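You operate a simulated robot arm through the tools that you are given. There is no shell and no other tool. Be economical: measure what you need, move in short steps, check, and stop when the job is done.

The job below is to be done with a simulated robot arm. You get a single attempt, and the scene is never put back.

## Task
Make the press safe for repair: stop the pump, shut oil valves 3 and 5, switch off, bolt the ram.
Fine: Valves of the press's valve panel. The oil gauge ends at 0 bar.

It is judged by the outcome, as a careful person would: the job done as asked, and still so three seconds after it is handed in. It fails if anything else is knocked over, pushed out of place, dropped, spilled or broken.

## Robot
A 7-joint arm with a two-finger parallel gripper on a trunk, on a base that drives. Base frame: it is fixed to the floor where the robot stands at the start and does not move with it; the origin is under the middle of the robot, x ahead of it, y to its left, z up. Readings come in m, rad, newtons and seconds.
With the tool pointing down near the work surface it reaches from about 0.48 to 0.94 m from the robot's upright axis, wherever it stands. Its first joint turns from -2.897 to 2.897 rad. Places, roughly: black pressure knob [0.9, -0.1, 1.2]; brass key [1.2, 0, 1.1]; count switch [1.4, -0.2, 1.1]; depth knob [0.3, 0.8, 1.3]; dwell switch [1.4, -0.1, 1.1]; fifth oil valve [-0.2, 0.6, 1]; green pump button [0.8, 0.1, 1.3]; left brass cap [0.5, 0.6, 0.9]; left yellow button [0.3, 0.5, 0.9]; oil gauge [1, 0, 1.6]; oil pump [0.3, 0.7, 0.2]; press switch [0.8, 0.1, 1.2]; red clamp [0.9, 0.5, 1]; red lock lever [0.3, 0.8, 1.2]; red stop button [0.9, 0, 1.3]; right brass cap [0.8, 0.2, 0.9]. Payload 3.91 kg.
The TCP is the grasp point between the finger pads, 0.03 m short of the fingertips. In the tool frame z runs along the fingers and y along their closing line. The gripper opens to 0.11 m. The fingers are 0.02 m wide and 0.01 m thick; the gripper's body (0.048 by 0.112 m) begins 0.055 m behind the TCP.
Orientation is told as [roll, pitch, yaw] about the base's x, y, z axes, in that order, counted from this pose: with the fingers straight down and closing along the base's y, the tool's x points along the base's -x, its y along +y and its z along -z.

## Interface
- The arm moves only by the tool play_rows. Its argument "plan" is one flat list of numbers, 6 for each row, row after row: the shift along the tool's x, y, z in m, then the turn, a rotation vector about the tool's x, y, z in rad. In form: [tx, ty, tz, rx, ry, rz, tx, ty, tz, rx, ry, rz, ...]. A call has 1 to 12 rows; each row shifts and turns the commanded pose from where the row before left it, along the tool's axes as they then stand. "grip" is the opening, from 0 (shut) to 1 (fully open), set as the call begins (left out, the last holds). Rows are played at 5 a second. More than 0.05 m and 0.15 rad between two rows, or a gripper value outside its range, and nothing of the call is played. A pose out of reach is approached as far as the arm can. The call stops where the force on the tool passes 50 N (or 10 N more than at its start, if that is more) or the arm is blocked; 0.2 s more then pass. The fingers move at their own pace (about 0.072 m/s each) and stop on an object; they squeeze with about 42 N. The grip force told is the motor's: it shows also when the fingers shut on nothing. Time passes only in rows, and 0.2 s behind the last, so rows that do not move let the fingers close. It gives the time, the measured TCP pose, the force on the tool (base axes), the opening and the grip force at its end, in the units of the frame above (readings bear some noise), with the torque about the TCP (base axes, N m) and any sound that the robot's microphone picked up.
- Cameras (640 x 400 px; columns grow to the right, rows downward): "scene" is now at [0.2125, 0.0783, 1.4476]; the picture's right is [0.88, -0.47, 0.00], its down [-0.24, -0.44, -0.86] and it looks along [0.41, 0.76, -0.50] (base axes); focal length 214 px, centre (320, 200). "wrist" rides on the gripper at [0.072, 0.017, -0.103] in the tool frame; the picture's right is [-0.23, 0.97, 0.00], its down [-0.76, -0.18, -0.62] and it looks along [-0.61, -0.14, 0.78] (tool axes); focal length 222 px, centre (320, 200). There is no depth. A picture from a camera that has moved, and an enlarged one, comes with that camera's place and axes in the base frame and with its lens.
- snapshot(camera): a new picture of that camera. It takes no simulated time.
- move_column(by): slides the trunk up (or, below 0, down) by that many m; the arm and the scene camera ride with it, the base frame stays. It gives what a move gives, with no picture.
- roll_base(legs): drives the robot by 1 to 6 legs, each [ahead, left, turn to the left] in m, m and rad, along the robot's own axes; the way and the turn of a leg run together, so that a leg with both is an arc; at most 1.5 m and 3.142 rad a leg. The arm and the cameras ride along, it lands a little off, and it stops where it bumps. It gives what a move gives.
- aim_head(pan, tilt): turns the head with the scene camera to pan (to the left, within 1.501 rad either way) and tilt (down, from -0.506 to 1.204), counted from straight ahead of the robot. It gives what a move gives.
- inspect(camera, box): a new picture of the part [left, top, right, bottom] of that camera's present view, enlarged. It takes no simulated time.
- sign_off(): hands the job in; it is judged then, once.

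Go step by step. Nothing tells you exact positions but the pictures and the camera data: compare them with the known pose of the tool, close in by small moves and look again before you grip or let go. The budget is 120 turns and 82 pictures, counting those below and the enlarged ones. Unless the task says otherwise, let go and move clear before handing in, and close with one line.

The tools are called after "Emit:" as a command line: name --argument value ..., lists and objects as JSON in quotes. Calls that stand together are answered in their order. play_rows: Moves the arm, as the interface text tells. Its arguments: {"type":"object","properties":{"plan":{"type":"array"},"grip":{"type":"number"}},"required":["plan"]} The other tools are called the same way: move_column (by) slides the trunk up or down; roll_base (legs) drives the base; aim_head (pan, tilt) turns the head that bears the scene camera; snapshot (camera) takes a picture; inspect (camera, box) takes an enlarged picture of a part of a camera's view; sign_off () hands the job in.

At the start:

```text
t: 0.0
tcp_pos: [0.2086, 0.4345, 0.9993]
orientation: [-0.002, 0.0, -0.003]
wrist_force: [-0.2, 0.3, -0.4]
moment: [0.01, 0.0, 0.03]
gripper_width: 0.1101
grip_force: 0.1
trunk travel left (down, up): [-0.625, 0.057]
robot x, y, heading: [-0.0012, -0.0001, -0.002]
head pan, tilt: [1.08, 0.525]
```

scene: 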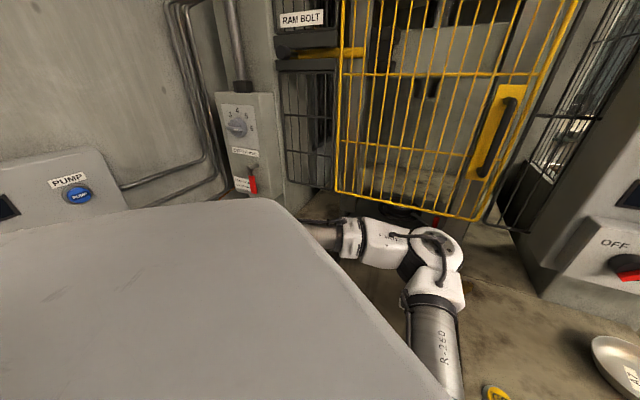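
wrist: 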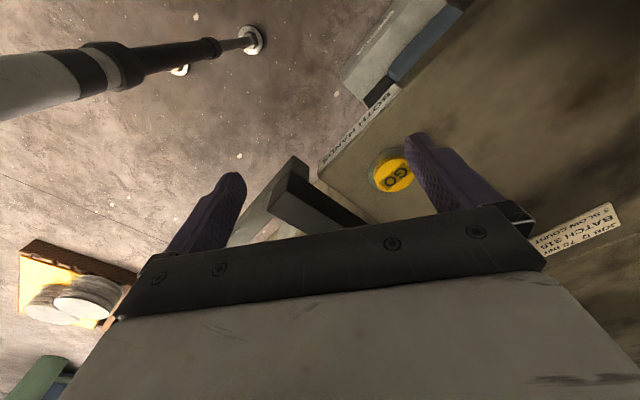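

The scene camera sees the press cage, a RAM BOLT label, a blue PUMP button and an OFF switch on the right. I'll look around before moving anything.

Emit:
aim_head --pan 0.1 --tilt 0.1

Emit:
snapshot --camera "scene"

Emit:
aim_head --pan 1.5 --tilt 0.2

Emit:
snapshot --camera "scene"

```text
t: 1.2
tcp_pos: [0.2096, 0.4337, 1.0007]
orientation: [-0.002, -0.001, -0.003]
wrist_force: [-0.5, -0.1, -0.3]
moment: [0.0, 0.02, 0.03]
gripper_width: 0.1097
grip_force: 0.1
trunk travel left (down, up): [-0.625, 0.057]
robot x, y, heading: [-0.0023, 0.0001, 0.003]
head pan, tilt: [0.099, 0.099]
```

```text
79 pictures are left
camera scene: at [0.2615, 0.0078, 1.487], right [0.1, -0.99, 0.0], down [-0.1, -0.01, -0.99], along [0.99, 0.1, -0.1], focal length 214 px, centre (320, 200)
```

scene: 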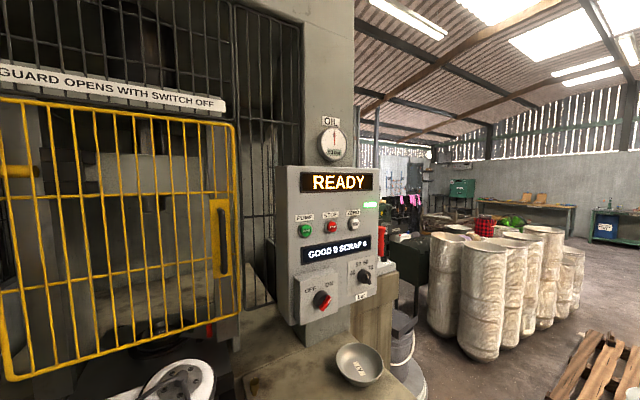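

```text
t: 2.8
tcp_pos: [0.2107, 0.4331, 1.0007]
orientation: [-0.003, -0.002, -0.002]
wrist_force: [0.5, -0.5, -0.3]
moment: [-0.01, 0.01, -0.01]
gripper_width: 0.1101
grip_force: 0.1
trunk travel left (down, up): [-0.625, 0.057]
robot x, y, heading: [-0.0043, -0.0015, -0.001]
head pan, tilt: [1.499, 0.201]
```

```text
78 pictures are left
camera scene: at [0.1766, 0.0915, 1.4777], right [1.0, -0.07, 0.0], down [-0.01, -0.2, -0.98], along [0.07, 0.98, -0.2], focal length 214 px, centre (320, 200)
```

scene: 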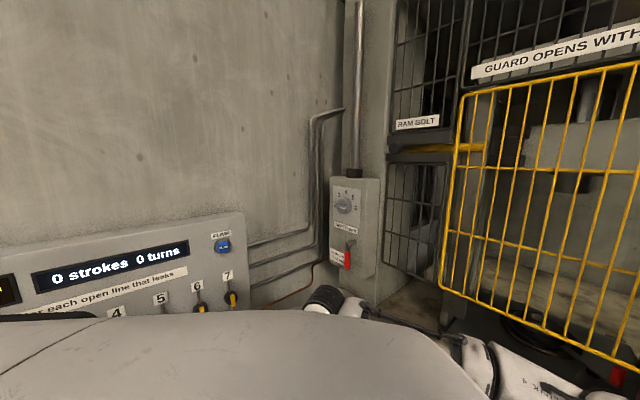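

Emit:
inspect --camera "scene" --box '[0, 200, 260, 330]'

Emit:
inspect --camera "scene" --box '[300, 80, 520, 290]'

Emit:
aim_head --pan 0.15 --tilt 0.3

Emit:
inspect --camera "scene" --box '[240, 60, 460, 340]'

```text
2.46 times, centred on (130, 265) of scene
camera zoom: at [0.1766, 0.0915, 1.4777], right [1.0, -0.07, 0.0], down [-0.01, -0.2, -0.98], along [0.07, 0.98, -0.2], focal length 528 px, centre (788, 40)
```

zoom: 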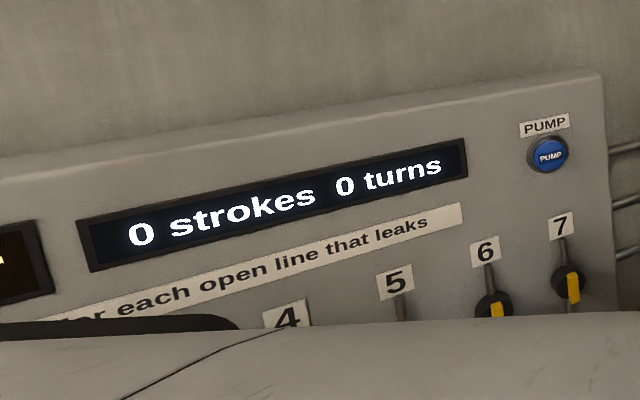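

```text
1.90 times, centred on (410, 185) of scene
camera zoom: at [0.1766, 0.0915, 1.4777], right [1.0, -0.07, 0.0], down [-0.01, -0.2, -0.98], along [0.07, 0.98, -0.2], focal length 408 px, centre (149, 229)
```

zoom: 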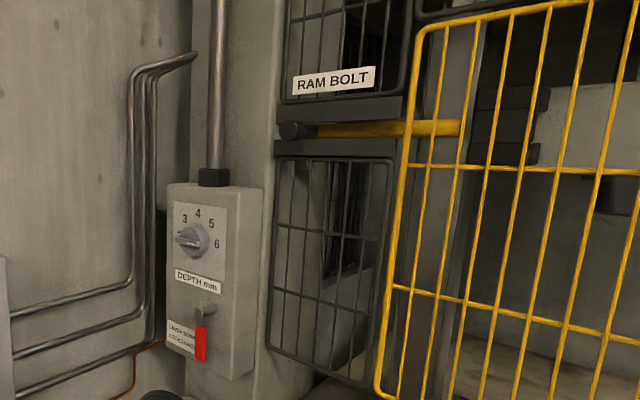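

```text
t: 4.3
tcp_pos: [0.2096, 0.433, 1.0004]
orientation: [-0.002, -0.001, 0.0]
wrist_force: [-0.5, -0.4, 0.2]
moment: [-0.02, 0.04, 0.01]
gripper_width: 0.11
grip_force: 0.1
trunk travel left (down, up): [-0.625, 0.057]
robot x, y, heading: [-0.0004, 0.0038, 0.003]
head pan, tilt: [0.15, 0.3]
```

```text
1.43 times, centred on (350, 200) of scene
camera zoom: at [0.2622, 0.0126, 1.4684], right [0.15, -0.99, 0.0], down [-0.29, -0.04, -0.96], along [0.94, 0.14, -0.3], focal length 306 px, centre (277, 200)
```

zoom: 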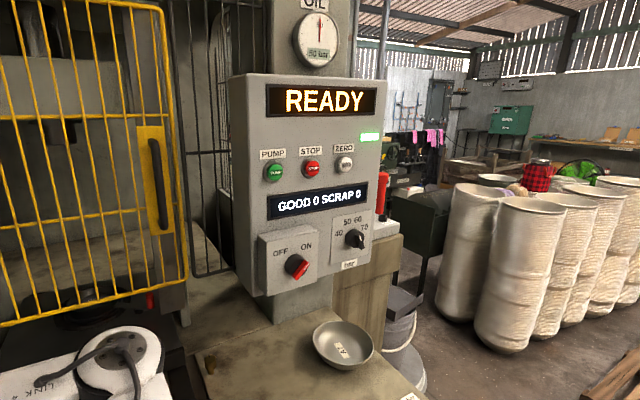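

Emit:
inspect --camera "scene" --box '[270, 50, 410, 130]'

Emit:
inspect --camera "scene" --box '[270, 150, 410, 260]'

Emit:
aim_head --pan -0.7 --tilt 0.6

Emit:
snapshot --camera "scene"

```text
4.57 times, centred on (340, 90) of scene
camera zoom: at [0.2622, 0.0126, 1.4684], right [0.15, -0.99, 0.0], down [-0.29, -0.04, -0.96], along [0.94, 0.14, -0.3], focal length 980 px, centre (229, 703)
```

zoom: 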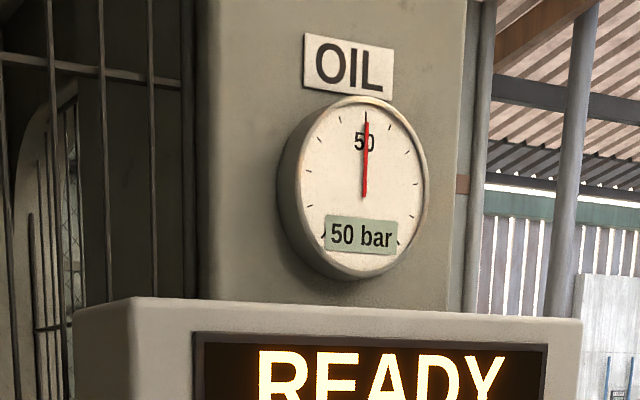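

```text
3.64 times, centred on (340, 205) of scene
camera zoom: at [0.2622, 0.0126, 1.4684], right [0.15, -0.99, 0.0], down [-0.29, -0.04, -0.96], along [0.94, 0.14, -0.3], focal length 780 px, centre (247, 182)
```

zoom: 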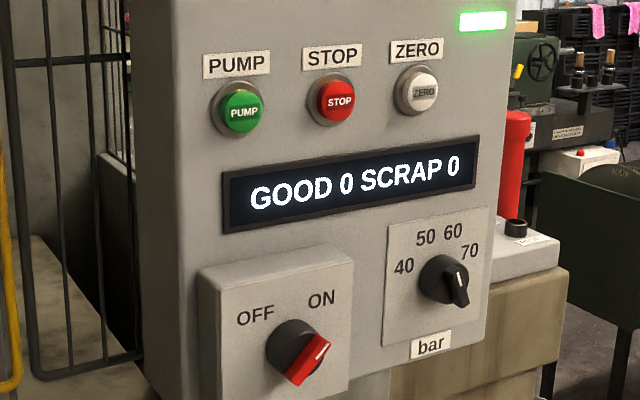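

```text
t: 5.5
tcp_pos: [0.2082, 0.4338, 1.0001]
orientation: [-0.001, -0.001, -0.002]
wrist_force: [-0.1, -0.1, -0.7]
moment: [0.01, -0.01, -0.03]
gripper_width: 0.1101
grip_force: 0.2
trunk travel left (down, up): [-0.625, 0.057]
robot x, y, heading: [-0.0024, 0.0001, 0.004]
head pan, tilt: [-0.7, 0.6]
```

```text
72 pictures are left
camera scene: at [0.2376, -0.0583, 1.4409], right [-0.64, -0.77, 0.0], down [-0.43, 0.36, -0.83], along [0.63, -0.53, -0.56], focal length 214 px, centre (320, 200)
```

scene: 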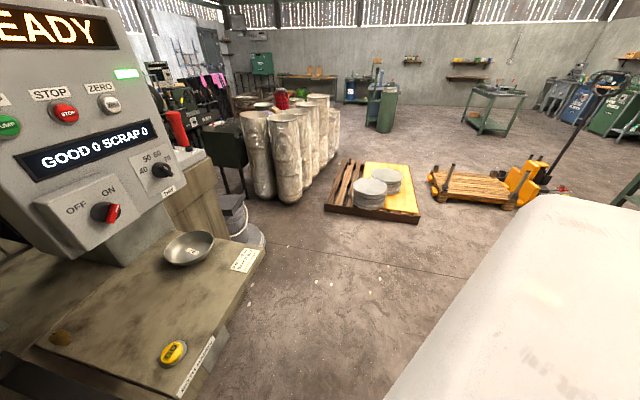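

I want an unobstructed view of the valve panel, so I'll back away from the press and turn toward it.

Emit:
roll_base --legs '[[0, -0.45, 0], [0, 0, 0.9]]'

Emit:
aim_head --pan 0.9 --tilt 0.3

Emit:
snapshot --camera "scene"

Emit:
aim_head --pan 0.1 --tilt 0.3

Emit:
snapshot --camera "scene"

```text
t: 12.0
tcp_pos: [-0.2099, -0.031, 1.0]
orientation: [-0.003, 0.0, 0.905]
wrist_force: [1.1, 0.4, -0.3]
moment: [-0.02, 0.02, 0.0]
gripper_width: 0.1102
grip_force: 0.1
trunk travel left (down, up): [-0.625, 0.057]
robot x, y, heading: [0.0023, -0.4639, 0.91]
head pan, tilt: [-0.7, 0.6]
```

```text
t: 13.6
tcp_pos: [-0.2097, -0.0322, 0.9994]
orientation: [-0.001, 0.0, 0.903]
wrist_force: [0.3, 0.0, -0.1]
moment: [0.01, 0.0, -0.01]
gripper_width: 0.1099
grip_force: 0.1
trunk travel left (down, up): [-0.625, 0.057]
robot x, y, heading: [-0.0014, -0.4631, 0.903]
head pan, tilt: [0.901, 0.3]
```

```text
71 pictures are left
camera scene: at [0.0843, -0.2407, 1.4684], right [0.97, 0.23, 0.0], down [0.07, -0.29, -0.96], along [-0.22, 0.93, -0.3], focal length 214 px, centre (320, 200)
```

scene: 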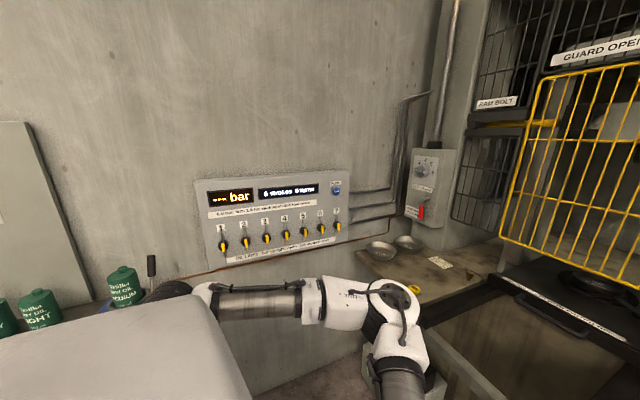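

```text
t: 14.8
tcp_pos: [-0.2111, -0.0328, 0.9996]
orientation: [-0.002, -0.001, 0.903]
wrist_force: [-0.3, 0.6, 0.6]
moment: [0.01, 0.01, -0.01]
gripper_width: 0.1099
grip_force: 0.1
trunk travel left (down, up): [-0.625, 0.057]
robot x, y, heading: [0.0004, -0.4643, 0.895]
head pan, tilt: [0.099, 0.3]
```

```text
70 pictures are left
camera scene: at [0.156, -0.2526, 1.4684], right [0.84, -0.53, 0.0], down [-0.16, -0.25, -0.96], along [0.51, 0.81, -0.3], focal length 214 px, centre (320, 200)
```

scene: 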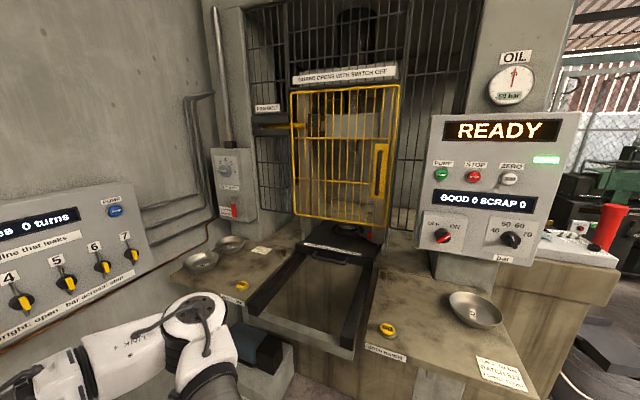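

Emit:
aim_head --pan 0.8 --tilt 0.3

Emit:
inspect --camera "scene" --box '[190, 160, 350, 280]'

Emit:
inspect --camera "scene" --box '[200, 195, 270, 265]'

Emit:
inspect --camera "scene" --box '[260, 180, 340, 260]'

```text
t: 15.8
tcp_pos: [-0.2114, -0.0326, 1.0003]
orientation: [-0.003, -0.001, 0.905]
wrist_force: [0.3, -0.2, -0.4]
moment: [0.02, -0.02, 0.02]
gripper_width: 0.1101
grip_force: 0.1
trunk travel left (down, up): [-0.625, 0.057]
robot x, y, heading: [-0.0014, -0.4622, 0.904]
head pan, tilt: [0.799, 0.3]
```

```text
3.33 times, centred on (270, 220) of scene
camera zoom: at [0.0936, -0.239, 1.4684], right [0.99, 0.13, 0.0], down [0.04, -0.29, -0.96], along [-0.13, 0.95, -0.3], focal length 715 px, centre (487, 133)
```

zoom: 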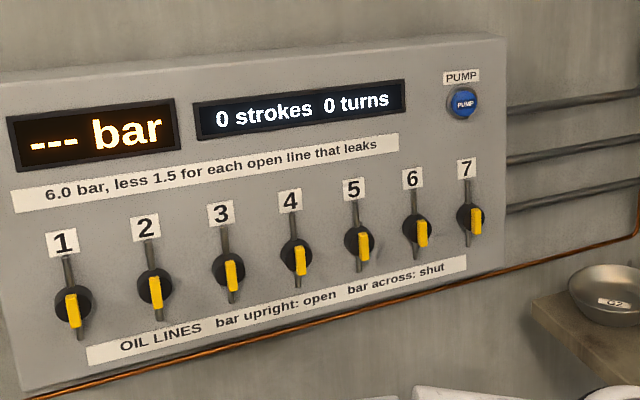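

```text
5.71 times, centred on (235, 230) of scene
camera zoom: at [0.0936, -0.239, 1.4684], right [0.99, 0.13, 0.0], down [0.04, -0.29, -0.96], along [-0.13, 0.95, -0.3], focal length 1226 px, centre (806, 29)
```

zoom: 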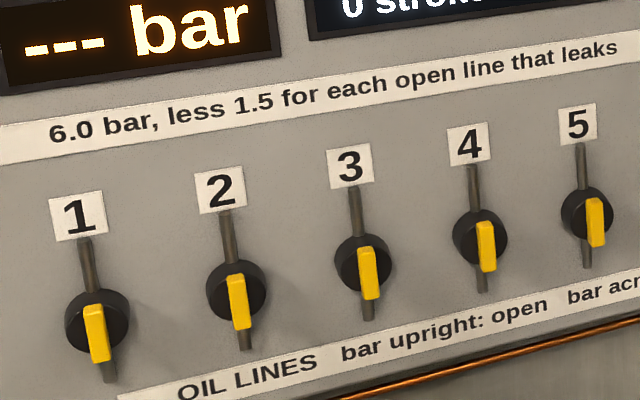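

```text
5.00 times, centred on (300, 220) of scene
camera zoom: at [0.0936, -0.239, 1.4684], right [0.99, 0.13, 0.0], down [0.04, -0.29, -0.96], along [-0.13, 0.95, -0.3], focal length 1072 px, centre (420, 100)
```

zoom: 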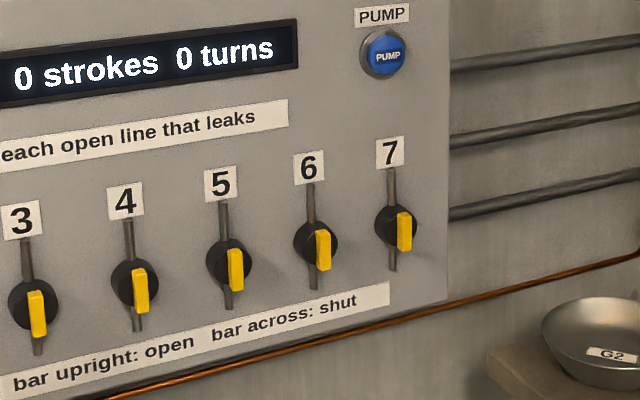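

The valve bars are all upright (open), and "bar across" means shut. The press faces about 0.62 rad; I put the stop button near (0.89, 0.03, 1.35), valve 3 near (-0.32, 0.49, 1.05) and valve 5 near (-0.19, 0.58, 1.05). First I bring the arm in front of the robot and close the gripper.

Emit:
play_rows --plan '[-0.024, -0.0362, -0.01, 0, 0, 0, -0.024, -0.0362, -0.01, 0, 0, 0, -0.024, -0.0362, -0.01, 0, 0, 0, -0.024, -0.0362, -0.01, 0, 0, 0, -0.024, -0.0362, -0.01, 0, 0, 0, -0.024, -0.0362, -0.01, 0, 0, 0, -0.024, -0.0362, -0.01, 0, 0, 0, -0.024, -0.0362, -0.01, 0, 0, 0, -0.024, -0.0362, -0.01, 0, 0, 0, -0.024, -0.0362, -0.01, 0, 0, 0, -0.024, -0.0362, -0.01, 0, 0, 0, -0.024, -0.0362, -0.01, 0, 0, 0]' --grip 0

Emit:
play_rows --plan '[0, 0, -0.01, 0, -0.14, 0, 0, 0, -0.01, 0, -0.14, 0, 0, 0, -0.01, 0, -0.14, 0, 0, 0, -0.01, 0, -0.14, 0, 0, 0, -0.01, 0, -0.14, 0, 0, 0, -0.01, 0, -0.14, 0, 0, 0, -0.01, 0, -0.14, 0, 0, 0, -0.01, 0, -0.14, 0, 0, 0, -0.01, 0, -0.14, 0, 0, 0, -0.01, 0, -0.14, 0, 0, 0, -0.01, 0, -0.17, 0]'

```text
t: 18.4
tcp_pos: [0.3095, -0.077, 1.1205]
orientation: [-0.001, 0.0, 0.903]
wrist_force: [0.1, 0.2, -1.0]
moment: [-0.02, 0.03, 0.0]
gripper_width: 0.0
grip_force: 37.7
trunk travel left (down, up): [-0.625, 0.057]
robot x, y, heading: [0.0031, -0.4579, 0.907]
head pan, tilt: [0.799, 0.3]
```

```text
refused: row 11 steps farther than a row can; nothing moved
```

The arm is now in front. I pitch the tool to point forward.

Emit:
play_rows --plan '[0, 0, -0.01, 0, -0.1428, 0, 0, 0, -0.01, 0, -0.1428, 0, 0, 0, -0.01, 0, -0.1428, 0, 0, 0, -0.01, 0, -0.1428, 0, 0, 0, -0.01, 0, -0.1428, 0, 0, 0, -0.01, 0, -0.1428, 0, 0, 0, -0.01, 0, -0.1428, 0, 0, 0, -0.01, 0, -0.1428, 0, 0, 0, -0.01, 0, -0.1428, 0, 0, 0, -0.01, 0, -0.1428, 0, 0, 0, -0.01, 0, -0.1428, 0]'

Emit:
aim_head --pan 0 --tilt 0.4

Emit:
snapshot --camera "scene"

```text
t: 20.8
tcp_pos: [0.305, -0.079, 1.3807]
orientation: [-1.468, -1.568, 2.371]
wrist_force: [0.5, -0.2, 0.5]
moment: [0.02, -0.03, -0.01]
gripper_width: 0.0
grip_force: 37.5
out of reach, approached as far as the arm can: row 4, 5, 6, 7, 8, 9, 10, 11
trunk travel left (down, up): [-0.625, 0.057]
robot x, y, heading: [-0.0018, -0.4584, 0.903]
head pan, tilt: [0.799, 0.3]
```

```text
t: 22.0
tcp_pos: [0.3055, -0.0782, 1.3798]
orientation: [-0.304, -1.567, 1.205]
wrist_force: [-1.1, 0.8, 0.1]
moment: [0.04, -0.01, -0.01]
gripper_width: 0.0
grip_force: 37.9
trunk travel left (down, up): [-0.625, 0.057]
robot x, y, heading: [0.0007, -0.4632, 0.907]
head pan, tilt: [0.0, 0.4]
```

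```text
66 pictures are left
camera scene: at [0.1631, -0.2586, 1.4591], right [0.79, -0.62, 0.0], down [-0.24, -0.31, -0.92], along [0.57, 0.73, -0.39], focal length 214 px, centre (320, 200)
```

scene: 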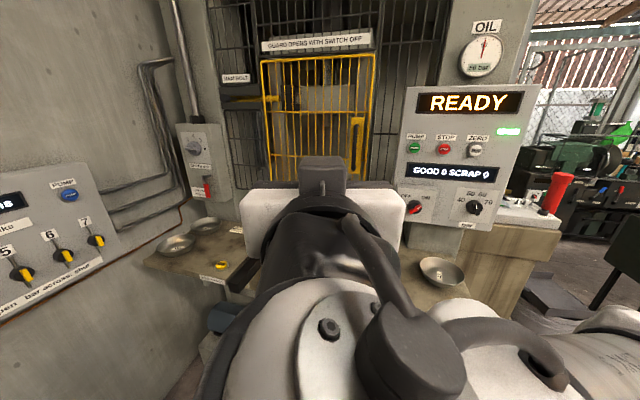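

The tool now points forward at z≈1.38. I'll test where the commanded pose really is with a forward step.

Emit:
play_rows --plan '[0, 0, 0.03, 0, 0, 0, 0, 0, 0.03, 0, 0, 0, 0, 0, 0.0, 0, 0, 0]'

```text
t: 22.8
tcp_pos: [0.3411, -0.0325, 1.3789]
orientation: [-0.666, -1.571, 1.571]
wrist_force: [0.3, -0.2, 0.1]
moment: [-0.01, 0.0, -0.03]
gripper_width: 0.0
grip_force: 37.8
trunk travel left (down, up): [-0.625, 0.057]
robot x, y, heading: [0.0016, -0.4663, 0.906]
head pan, tilt: [0.0, 0.4]
```

Commands restart from the reached pose. Next I turn square to the console and move in front of the stop button.

Emit:
roll_base --legs '[[0, 0, -0.284], [0.2, -0.11, 0]]'

Emit:
aim_head --pan 0 --tilt 0.2

Emit:
snapshot --camera "scene"

Emit:
snapshot --camera "wrist"

```text
t: 25.4
tcp_pos: [0.6725, -0.1132, 1.3785]
orientation: [-0.447, -1.568, 1.075]
wrist_force: [-0.1, -0.2, -0.3]
moment: [-0.02, 0.01, 0.02]
gripper_width: 0.0
grip_force: 37.8
trunk travel left (down, up): [-0.625, 0.057]
robot x, y, heading: [0.2277, -0.4347, 0.627]
head pan, tilt: [0.0, 0.4]
```

```text
t: 26.1
tcp_pos: [0.6729, -0.1128, 1.3786]
orientation: [-0.823, -1.57, 1.454]
wrist_force: [0.4, -0.8, 0.3]
moment: [-0.03, -0.01, 0.02]
gripper_width: 0.0
grip_force: 37.8
trunk travel left (down, up): [-0.625, 0.057]
robot x, y, heading: [0.2247, -0.4354, 0.631]
head pan, tilt: [0.0, 0.201]
```

```text
65 pictures are left
camera scene: at [0.4396, -0.2827, 1.4776], right [0.59, -0.81, 0.0], down [-0.16, -0.12, -0.98], along [0.79, 0.58, -0.2], focal length 214 px, centre (320, 200)
```

scene: 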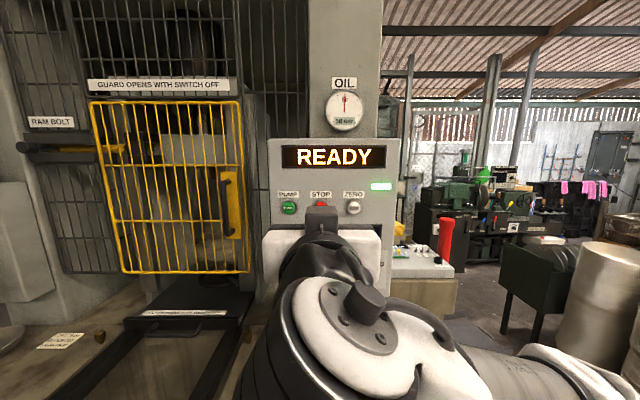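

```text
64 pictures are left
camera wrist: at [0.5793, -0.1603, 1.3064], right [-0.57, 0.79, 0.23], down [-0.4, -0.51, 0.76], along [0.72, 0.35, 0.61], focal length 222 px, centre (320, 200)
```

wrist: 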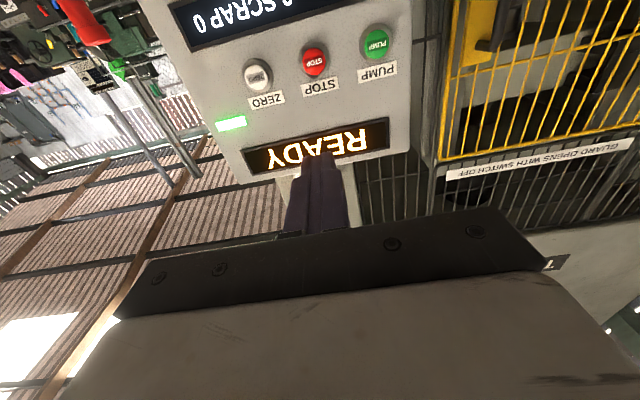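

Aligned laterally with STOP (r≈0.484), which sits at z≈1.347. I lower 3 cm and advance to just short of it.

Emit:
play_rows --plan '[0.0155, 0, 0.0, 0, 0, 0, 0.0155, 0, 0.0, 0, 0, 0, 0, 0, 0.045, 0, 0, 0, 0, 0, 0.045, 0, 0, 0, 0, 0, 0.045, 0, 0, 0, 0, 0, 0.04, 0, 0, 0]'

Emit:
snapshot --camera "wrist"

```text
t: 27.6
tcp_pos: [0.8166, -0.0036, 1.3636]
orientation: [-1.238, -1.569, 1.866]
wrist_force: [0.0, 0.6, 0.3]
moment: [-0.01, -0.03, -0.04]
gripper_width: 0.0
grip_force: 37.9
out of reach, approached as far as the arm can: row 2
trunk travel left (down, up): [-0.625, 0.057]
robot x, y, heading: [0.2258, -0.4359, 0.628]
head pan, tilt: [0.0, 0.201]
```

```text
63 pictures are left
camera wrist: at [0.7227, -0.0506, 1.2908], right [-0.57, 0.79, 0.23], down [-0.4, -0.51, 0.76], along [0.72, 0.35, 0.61], focal length 222 px, centre (320, 200)
```

wrist: 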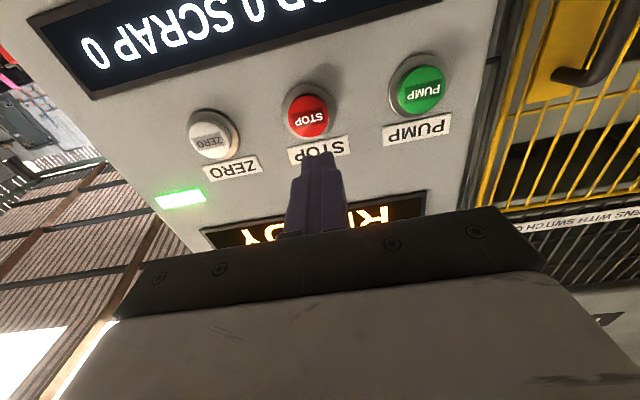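

Emit:
play_rows --plan '[0.018, -0.004, 0.0, 0, 0, 0, 0, 0, 0.02, 0, 0, 0, 0, 0, 0.01, 0, 0, 0]'

Emit:
play_rows --plan '[0, 0, 0.005, 0, 0, 0, 0, 0, 0.005, 0, 0, 0, 0, 0, 0.005, 0, 0, 0, 0, 0, 0.005, 0, 0, 0]'

Emit:
snapshot --camera "wrist"

```text
t: 28.4
tcp_pos: [0.8433, 0.0065, 1.3462]
orientation: [-1.415, -1.569, 2.042]
wrist_force: [0.0, 0.2, -0.9]
moment: [0.0, 0.01, 0.0]
gripper_width: 0.0
grip_force: 37.6
trunk travel left (down, up): [-0.625, 0.057]
robot x, y, heading: [0.2299, -0.4347, 0.629]
head pan, tilt: [0.0, 0.201]
```

```text
t: 29.4
tcp_pos: [0.857, 0.0162, 1.3454]
orientation: [-1.76, -1.569, 2.392]
wrist_force: [-6.2, -4.1, -2.4]
moment: [-0.03, 0.03, 0.01]
gripper_width: 0.0
grip_force: 37.9
trunk travel left (down, up): [-0.625, 0.057]
robot x, y, heading: [0.2265, -0.4363, 0.629]
head pan, tilt: [0.0, 0.201]
heard: click
```

```text
62 pictures are left
camera wrist: at [0.7638, -0.0306, 1.2725], right [-0.57, 0.79, 0.23], down [-0.4, -0.51, 0.76], along [0.72, 0.35, 0.61], focal length 222 px, centre (320, 200)
```

wrist: 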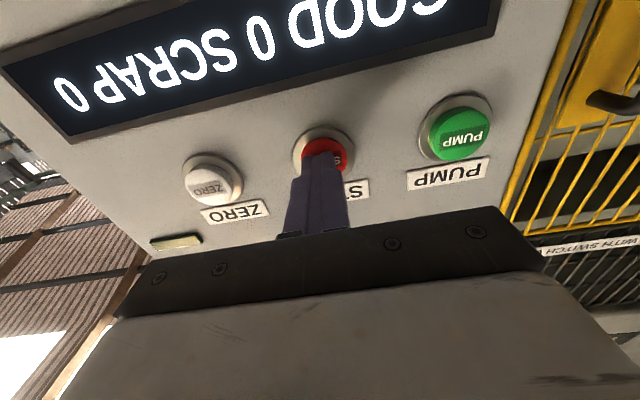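

A click, and the green lamp went out. I back off and look at the gauge and the ram bolt area.

Emit:
play_rows --plan '[0, 0, -0.04, 0, 0, 0, 0, 0, -0.04, 0, 0, 0, 0, 0, -0.04, 0, 0, 0, 0, 0, -0.04, 0, 0, 0]'

Emit:
inspect --camera "scene" --box '[260, 70, 420, 230]'

Emit:
inspect --camera "scene" --box '[0, 90, 160, 190]'

```text
t: 30.4
tcp_pos: [0.7302, -0.0803, 1.3431]
orientation: [-0.016, -1.571, 0.642]
wrist_force: [-1.0, -0.6, -0.7]
moment: [0.0, 0.0, 0.01]
gripper_width: 0.0
grip_force: 37.6
trunk travel left (down, up): [-0.625, 0.057]
robot x, y, heading: [0.2291, -0.4368, 0.631]
head pan, tilt: [0.0, 0.201]
```

```text
2.50 times, centred on (340, 150) of scene
camera zoom: at [0.439, -0.284, 1.4779], right [0.59, -0.81, 0.0], down [-0.16, -0.12, -0.98], along [0.79, 0.58, -0.2], focal length 536 px, centre (270, 325)
```

zoom: 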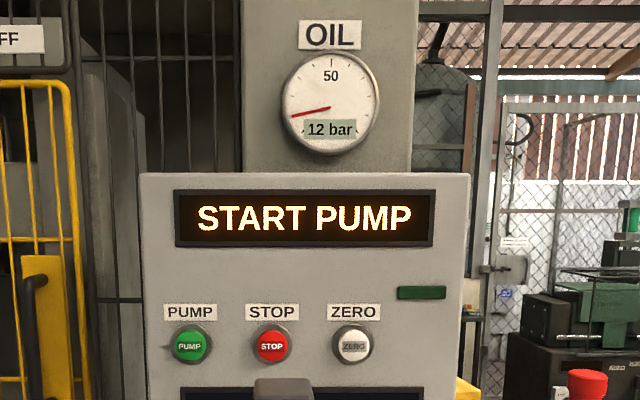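

```text
4.00 times, centred on (80, 140) of scene
camera zoom: at [0.439, -0.284, 1.4779], right [0.59, -0.81, 0.0], down [-0.16, -0.12, -0.98], along [0.79, 0.58, -0.2], focal length 858 px, centre (1280, 440)
```

zoom: 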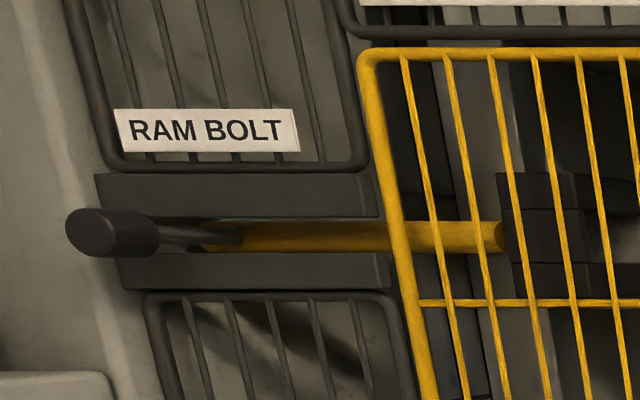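

Pressure is falling (12 bar) and the display says START PUMP. Next are the valves: I back off, turn left to face the valve panel, approach and lower the trunk.

Emit:
roll_base --legs '[[-0.13, 0, 0], [0, 0, 1.563], [0.33, -0.23, 0]]'

Emit:
move_column --by -0.26

Emit:
snapshot --camera "scene"

Emit:
snapshot --camera "wrist"

```text
t: 37.5
tcp_pos: [-0.1978, 0.4036, 1.3414]
orientation: [-0.656, -1.568, 2.807]
wrist_force: [0.4, 0.8, 1.2]
moment: [-0.03, 0.05, 0.02]
gripper_width: 0.0
grip_force: 37.6
trunk travel left (down, up): [-0.625, 0.057]
robot x, y, heading: [0.1359, -0.1151, 2.152]
head pan, tilt: [0.0, 0.201]
```

```text
t: 40.2
tcp_pos: [-0.198, 0.4031, 1.0809]
orientation: [-1.101, -1.567, -3.031]
wrist_force: [-1.1, 0.5, -0.1]
moment: [0.01, -0.01, 0.02]
gripper_width: 0.0001
grip_force: 37.7
trunk travel left (down, up): [-0.365, 0.317]
robot x, y, heading: [0.138, -0.1153, 2.152]
head pan, tilt: [0.0, 0.201]
```

```text
59 pictures are left
camera scene: at [-0.0094, 0.1027, 1.2177], right [0.83, 0.55, 0.0], down [0.11, -0.17, -0.98], along [-0.54, 0.82, -0.2], focal length 214 px, centre (320, 200)
```

scene: 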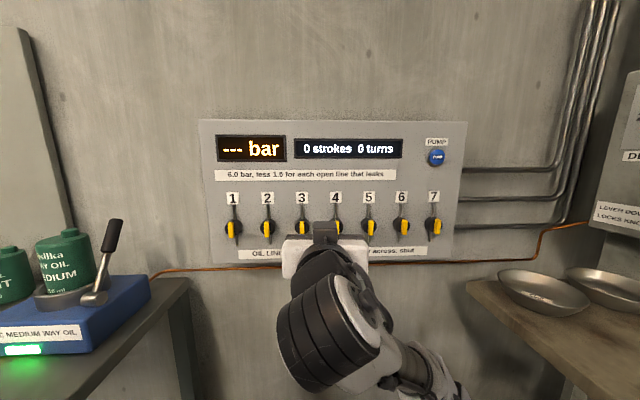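

```text
58 pictures are left
camera wrist: at [-0.1553, 0.308, 1.0092], right [-0.81, -0.53, 0.23], down [0.49, -0.42, 0.76], along [-0.31, 0.73, 0.61], focal length 222 px, centre (320, 200)
```

wrist: 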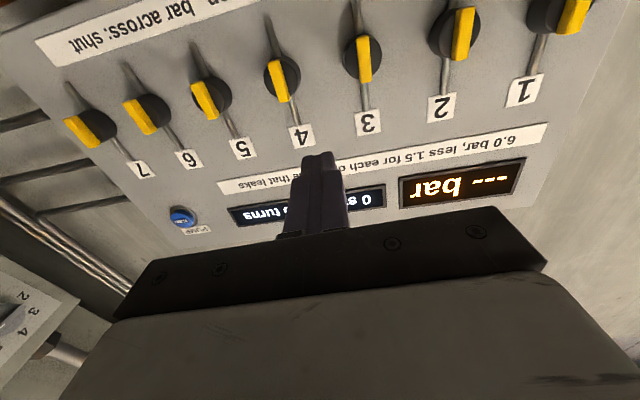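

Emit:
inspect --camera "scene" --box '[270, 180, 390, 260]'

Emit:
inspect --camera "wrist" --box '[300, 0, 440, 140]'

```text
5.00 times, centred on (330, 220) of scene
camera zoom: at [-0.0094, 0.1027, 1.2177], right [0.83, 0.55, 0.0], down [0.11, -0.17, -0.98], along [-0.54, 0.82, -0.2], focal length 1072 px, centre (270, 100)
```

zoom: 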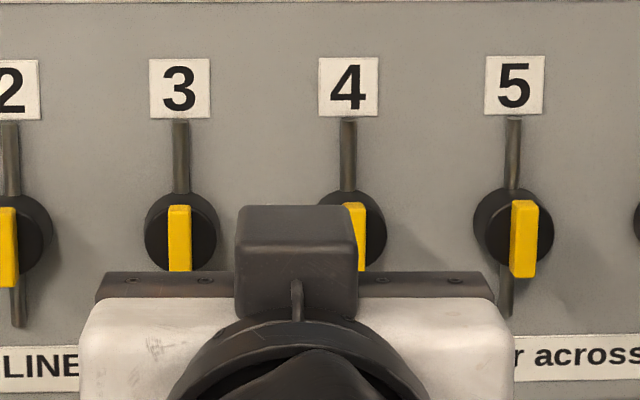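

```text
2.86 times, centred on (370, 70) of wrist
camera zoom: at [-0.1553, 0.308, 1.0092], right [-0.81, -0.53, 0.23], down [0.49, -0.42, 0.76], along [-0.31, 0.73, 0.61], focal length 635 px, centre (177, 571)
```

zoom: 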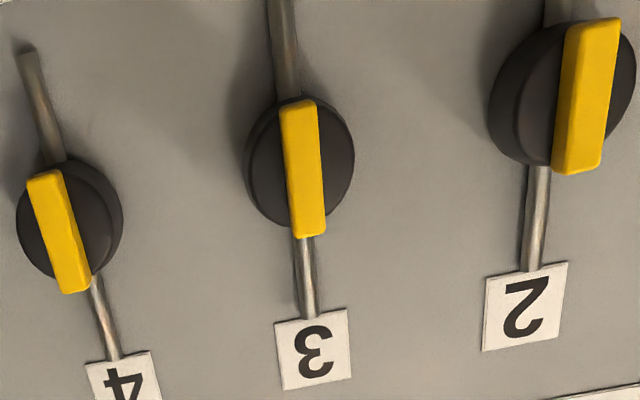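

Valve 3's bar front is 0.052 m left, 0.034 m below and about 0.15 m ahead of the TCP, and the panel is square to the tool. I lower the trunk, shift and open the fingers partway.

Emit:
move_column --by -0.034

Emit:
play_rows --plan '[0, 0.026, 0, 0, 0, 0, 0, 0.026, 0, 0, 0, 0, 0, 0, 0.04, 0, 0, 0, 0, 0, 0.03, 0, 0, 0]' --grip 0.45

Emit:
snapshot --camera "wrist"

Emit:
snapshot --camera "scene"

```text
t: 41.0
tcp_pos: [-0.1983, 0.4036, 1.0481]
orientation: [-1.183, -1.57, -2.949]
wrist_force: [0.3, -0.3, -0.2]
moment: [0.02, -0.02, 0.03]
gripper_width: 0.0
grip_force: 37.8
trunk travel left (down, up): [-0.331, 0.351]
robot x, y, heading: [0.1331, -0.1131, 2.153]
head pan, tilt: [0.0, 0.201]
```

```text
t: 42.0
tcp_pos: [-0.2818, 0.4321, 1.0474]
orientation: [-1.322, -1.568, -2.81]
wrist_force: [0.4, 0.8, 0.6]
moment: [0.01, 0.04, -0.01]
gripper_width: 0.0498
grip_force: 0.1
trunk travel left (down, up): [-0.331, 0.351]
robot x, y, heading: [0.1333, -0.1151, 2.156]
head pan, tilt: [0.0, 0.201]
```

```text
55 pictures are left
camera wrist: at [-0.2385, 0.3377, 0.9751], right [-0.81, -0.53, 0.23], down [0.49, -0.42, 0.76], along [-0.31, 0.73, 0.61], focal length 222 px, centre (320, 200)
```

wrist: 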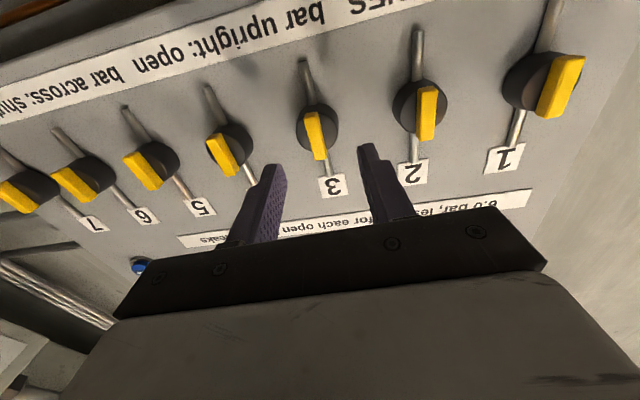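

```text
54 pictures are left
camera scene: at [-0.0094, 0.1028, 1.1836], right [0.83, 0.55, 0.0], down [0.11, -0.17, -0.98], along [-0.54, 0.82, -0.2], focal length 214 px, centre (320, 200)
```

scene: 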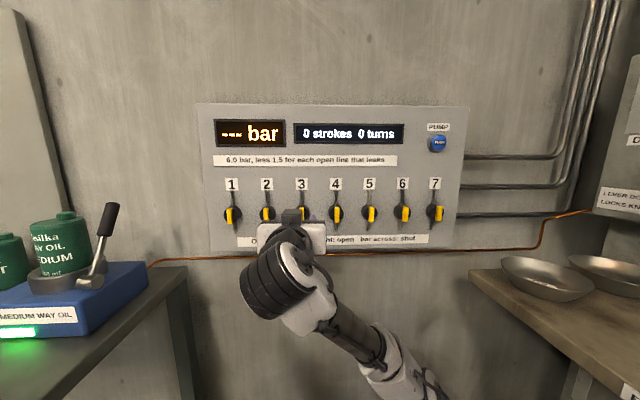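

Alignment is good (residual about 2.5 mm). I advance carefully so the fingertips straddle the bar.

Emit:
play_rows --plan '[0, -0.0025, 0.0, 0, 0, 0, 0, 0, 0.025, 0, 0, 0, 0, 0, 0.02, 0, 0, 0, 0, 0, 0.006, 0, 0, 0, 0, 0, 0.005, 0, 0, 0]'

Emit:
snapshot --camera "wrist"

```text
t: 43.2
tcp_pos: [-0.3093, 0.4825, 1.0488]
orientation: [-1.3, -1.57, -2.83]
wrist_force: [0.6, -0.6, -0.9]
moment: [-0.01, -0.03, 0.01]
gripper_width: 0.0497
grip_force: 0.0
trunk travel left (down, up): [-0.331, 0.351]
robot x, y, heading: [0.1336, -0.1151, 2.155]
head pan, tilt: [0.0, 0.201]
```

```text
53 pictures are left
camera wrist: at [-0.2668, 0.3866, 0.9764], right [-0.81, -0.54, 0.23], down [0.49, -0.42, 0.76], along [-0.31, 0.73, 0.61], focal length 222 px, centre (320, 200)
```

wrist: 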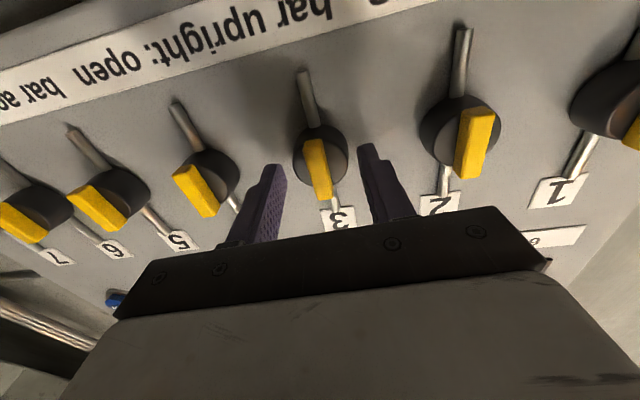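

The bar is centred, with the fingertips about 8 mm past its front. I go 2 mm more and close.

Emit:
play_rows --plan '[0, 0, 0.002, 0, 0, 0, 0, 0, 0, 0, 0, 0]'

Emit:
play_rows --plan '[0, 0, 0, 0, 0, 0, 0, 0, 0, 0, 0, 0, 0, 0, 0, 0, 0, 0]' --grip 0

Emit:
snapshot --camera "wrist"

```text
t: 43.8
tcp_pos: [-0.3114, 0.4835, 1.0491]
orientation: [-1.332, -1.569, -2.799]
wrist_force: [0.2, 0.1, 0.7]
moment: [-0.03, -0.03, 0.02]
gripper_width: 0.0496
grip_force: 0.1
trunk travel left (down, up): [-0.331, 0.351]
robot x, y, heading: [0.1359, -0.114, 2.16]
head pan, tilt: [0.0, 0.201]
```

```text
t: 44.6
tcp_pos: [-0.3119, 0.4815, 1.0497]
orientation: [-1.353, -1.568, -2.776]
wrist_force: [-8.5, -3.3, 0.6]
moment: [0.02, 0.04, 0.45]
gripper_width: 0.0365
grip_force: 44.6
trunk travel left (down, up): [-0.331, 0.351]
robot x, y, heading: [0.1343, -0.1193, 2.158]
head pan, tilt: [0.0, 0.201]
```

```text
52 pictures are left
camera wrist: at [-0.2686, 0.3873, 0.9763], right [-0.81, -0.54, 0.22], down [0.49, -0.42, 0.76], along [-0.31, 0.73, 0.61], focal length 222 px, centre (320, 200)
```

wrist: 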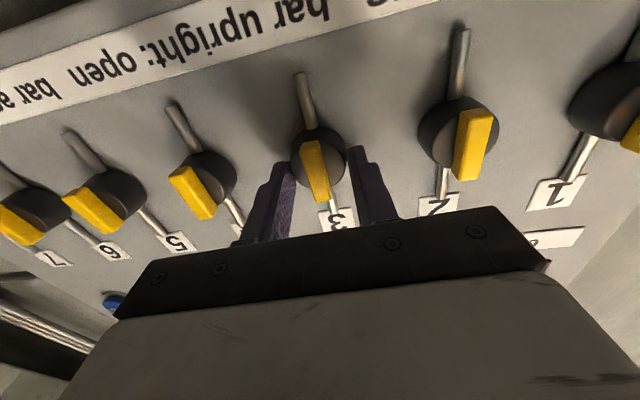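

The fingers closed on the round knob rather than the bar. I'll reopen, back off 8 mm and close on the bar.

Emit:
play_rows --plan '[0, 0, 0, 0, 0, 0, 0, 0, 0, 0, 0, 0, 0, 0, -0.008, 0, 0, 0, 0, -0.001, 0, 0, 0, 0]' --grip 0.45

Emit:
play_rows --plan '[0, 0, 0, 0, 0, 0, 0, 0, 0, 0, 0, 0, 0, 0, 0, 0, 0, 0]' --grip 0

Emit:
snapshot --camera "wrist"

```text
t: 45.6
tcp_pos: [-0.3045, 0.4777, 1.0467]
orientation: [-0.878, -1.569, 3.031]
wrist_force: [1.1, 0.4, 0.6]
moment: [0.0, 0.02, 0.01]
gripper_width: 0.0494
grip_force: 0.1
trunk travel left (down, up): [-0.331, 0.351]
robot x, y, heading: [0.1375, -0.1144, 2.15]
head pan, tilt: [0.0, 0.201]
```

```text
t: 46.4
tcp_pos: [-0.3061, 0.4748, 1.0476]
orientation: [-1.339, -1.567, -2.79]
wrist_force: [-11.1, -5.1, -0.3]
moment: [0.01, 0.06, 0.62]
gripper_width: 0.0356
grip_force: 44.9
trunk travel left (down, up): [-0.331, 0.351]
robot x, y, heading: [0.1364, -0.1135, 2.155]
head pan, tilt: [0.0, 0.201]
```

```text
51 pictures are left
camera wrist: at [-0.2632, 0.3803, 0.9748], right [-0.81, -0.54, 0.22], down [0.49, -0.42, 0.76], along [-0.32, 0.73, 0.61], focal length 222 px, centre (320, 200)
```

wrist: 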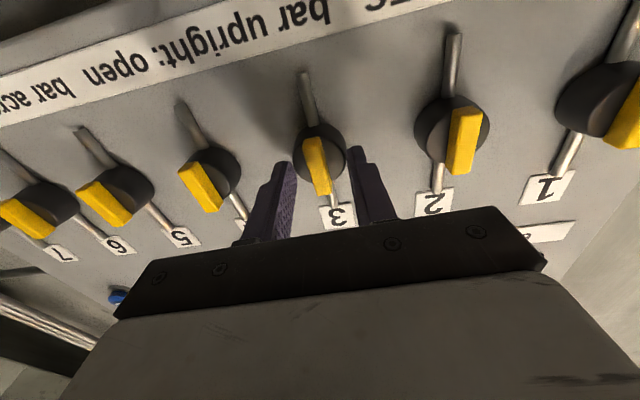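

Still on the knob's rim. I back off another 7 mm, shift 2 mm left and try again.

Emit:
play_rows --plan '[0, 0, 0, 0, 0, 0, 0, 0, 0, 0, 0, 0, 0, 0.0025, -0.007, 0, 0, 0, 0, 0, 0, 0, 0, 0]' --grip 0.45

Emit:
play_rows --plan '[0, 0, 0, 0, 0, 0, 0, 0, 0, 0, 0, 0, 0, 0, 0, 0, 0, 0, 0, 0, 0, 0, 0, 0]' --grip 0

Emit:
snapshot --camera "wrist"

```text
t: 47.4
tcp_pos: [-0.3034, 0.4699, 1.0472]
orientation: [-0.793, -1.569, 2.943]
wrist_force: [-1.3, -1.0, 0.5]
moment: [0.04, 0.01, -0.01]
gripper_width: 0.0496
grip_force: 0.1
trunk travel left (down, up): [-0.331, 0.351]
robot x, y, heading: [0.1372, -0.1168, 2.153]
head pan, tilt: [0.0, 0.201]
```

```text
t: 48.4
tcp_pos: [-0.3034, 0.4708, 1.0479]
orientation: [-0.837, -1.569, 2.99]
wrist_force: [1.5, 0.6, -0.6]
moment: [-0.01, -0.01, 0.4]
gripper_width: 0.0112
grip_force: 45.0
trunk travel left (down, up): [-0.331, 0.351]
robot x, y, heading: [0.1366, -0.1191, 2.159]
head pan, tilt: [0.0, 0.201]
```

```text
50 pictures are left
camera wrist: at [-0.2599, 0.3749, 0.9755], right [-0.81, -0.53, 0.23], down [0.49, -0.42, 0.76], along [-0.31, 0.73, 0.61], focal length 222 px, centre (320, 200)
```

wrist: 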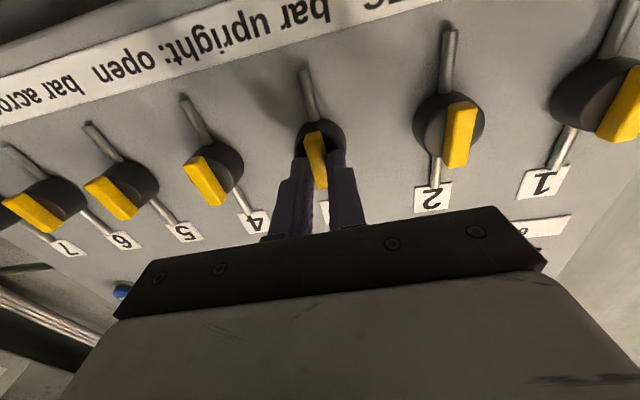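

The bar is gripped (11 mm). I turn clockwise, watching the torque.

Emit:
play_rows --plan '[0, 0, 0, 0, 0, 0.14, 0, 0, 0, 0, 0, 0.14, 0, 0, 0, 0, 0, 0.14]'

```text
t: 49.2
tcp_pos: [-0.3034, 0.47, 1.0482]
orientation: [1.571, -1.15, 0.582]
wrist_force: [5.4, 3.9, 3.5]
moment: [0.85, -1.45, 0.38]
gripper_width: 0.0191
grip_force: 44.7
trunk travel left (down, up): [-0.331, 0.351]
robot x, y, heading: [0.1356, -0.1195, 2.152]
head pan, tilt: [0.0, 0.201]
```

The fingers are being wedged apart with 1.7 N·m resisting, so the bar doesn't turn that way. I return and check.

Emit:
play_rows --plan '[0, 0, 0, 0, 0, -0.14, 0, 0, 0, 0, 0, -0.14, 0, 0, 0, 0, 0, -0.14]'

Emit:
play_rows --plan '[0, 0, 0, 0, 0, -0.14, 0, 0, 0, 0, 0, -0.14]'

Emit:
snapshot --camera "wrist"

```text
t: 50.0
tcp_pos: [-0.3028, 0.4714, 1.0475]
orientation: [-2.065, -1.569, -2.064]
wrist_force: [6.4, -1.6, -5.3]
moment: [0.85, 0.61, 0.23]
gripper_width: 0.0113
grip_force: 45.1
trunk travel left (down, up): [-0.331, 0.351]
robot x, y, heading: [0.1367, -0.1133, 2.15]
head pan, tilt: [0.0, 0.201]
```

```text
t: 50.6
tcp_pos: [-0.3043, 0.4695, 1.0487]
orientation: [-1.573, -1.289, -2.56]
wrist_force: [-0.4, 4.4, 2.2]
moment: [0.93, 0.69, 0.72]
gripper_width: 0.0112
grip_force: 44.8
trunk travel left (down, up): [-0.331, 0.351]
robot x, y, heading: [0.134, -0.1172, 2.154]
head pan, tilt: [0.0, 0.201]
```

```text
49 pictures are left
camera wrist: at [-0.243, 0.3859, 0.9733], right [-0.83, -0.55, -0.05], down [0.31, -0.54, 0.78], along [-0.46, 0.63, 0.62], focal length 222 px, centre (320, 200)
```

wrist: 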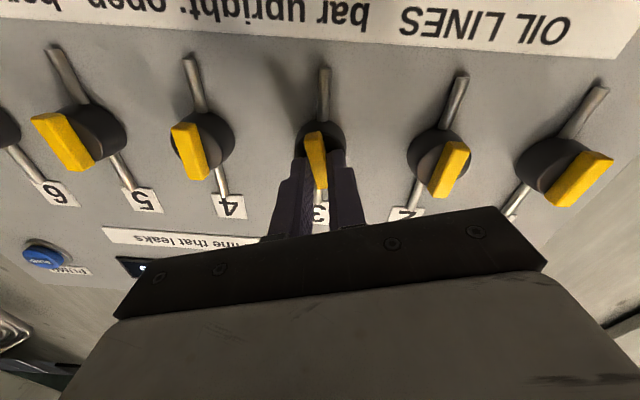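

It turns freely the other way. I continue to a full quarter turn.

Emit:
play_rows --plan '[0, 0, 0, 0, 0, -0.143, 0, 0, 0, 0, 0, -0.143, 0, 0, 0, 0, 0, -0.143, 0, 0, 0, 0, 0, -0.143]'

Emit:
play_rows --plan '[0, 0, 0, 0, 0, -0.143, 0, 0, 0, 0, 0, -0.143, 0, 0, 0, 0, 0, -0.143, 0, 0, 0, 0, 0, -0.143, 0, 0, 0, 0, 0, -0.146]'

Emit:
snapshot --camera "wrist"

```text
t: 51.6
tcp_pos: [-0.3049, 0.4693, 1.0467]
orientation: [-1.567, -0.714, -2.56]
wrist_force: [-6.7, -0.3, -0.4]
moment: [0.45, 0.36, 1.42]
gripper_width: 0.0109
grip_force: 45.2
trunk travel left (down, up): [-0.331, 0.351]
robot x, y, heading: [0.1403, -0.1142, 2.151]
head pan, tilt: [0.0, 0.201]
```

```text
t: 52.8
tcp_pos: [-0.3055, 0.4679, 1.0444]
orientation: [-1.567, 0.005, -2.558]
wrist_force: [0.0, -28.8, -29.5]
moment: [-0.58, -0.13, -0.42]
gripper_width: 0.0108
grip_force: 45.5
trunk travel left (down, up): [-0.331, 0.351]
robot x, y, heading: [0.1356, -0.1164, 2.154]
head pan, tilt: [0.0, 0.201]
```

```text
48 pictures are left
camera wrist: at [-0.1871, 0.4225, 1.029], right [-0.18, -0.13, -0.97], down [-0.29, -0.94, 0.18], along [-0.94, 0.32, 0.13], focal length 222 px, centre (320, 200)
```

wrist: 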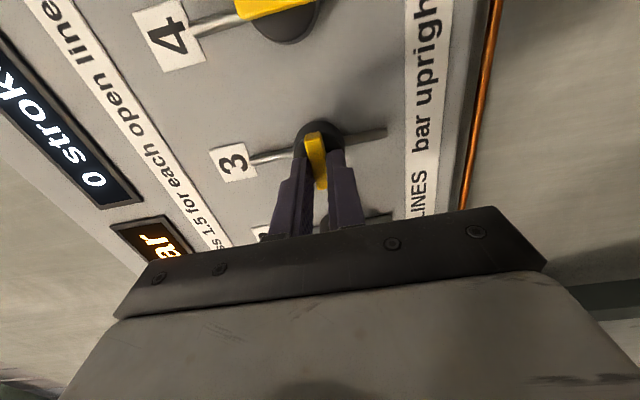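

Valve 3's bar is now across. I release and back off to verify.

Emit:
play_rows --plan '[0, 0, 0, 0, 0, 0, 0, 0, 0, 0, 0, 0, 0, 0, -0.03, 0, 0, 0, 0, 0, -0.03, 0, 0, 0]' --grip 0.4

Emit:
inspect --camera "scene" --box '[220, 170, 460, 250]'

Emit:
snapshot --camera "wrist"

```text
t: 53.8
tcp_pos: [-0.2723, 0.4201, 1.0477]
orientation: [-1.57, 0.0, -2.562]
wrist_force: [-0.1, -0.7, -0.1]
moment: [0.01, -0.02, 0.0]
gripper_width: 0.0441
grip_force: 0.0
trunk travel left (down, up): [-0.331, 0.351]
robot x, y, heading: [0.1358, -0.1164, 2.154]
head pan, tilt: [0.0, 0.201]
```

```text
2.67 times, centred on (340, 210) of scene
camera zoom: at [-0.0094, 0.1027, 1.1837], right [0.83, 0.55, 0.0], down [0.11, -0.17, -0.98], along [-0.54, 0.82, -0.2], focal length 572 px, centre (267, 173)
```

zoom: 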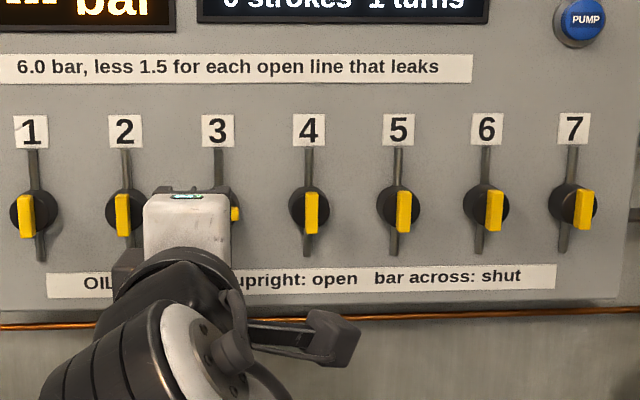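

```text
46 pictures are left
camera wrist: at [-0.1542, 0.373, 1.0304], right [-0.19, -0.13, -0.97], down [-0.29, -0.94, 0.18], along [-0.94, 0.32, 0.14], focal length 222 px, centre (320, 200)
```

wrist: 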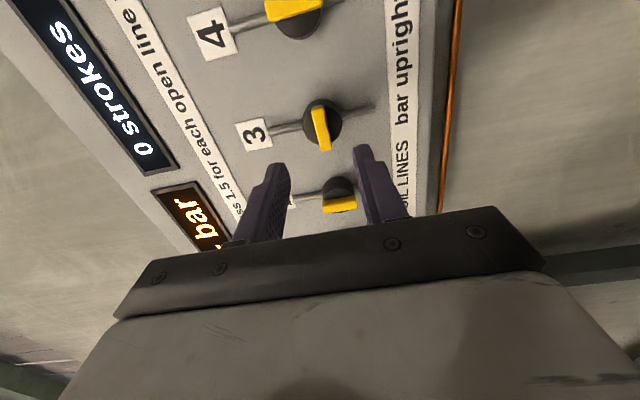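

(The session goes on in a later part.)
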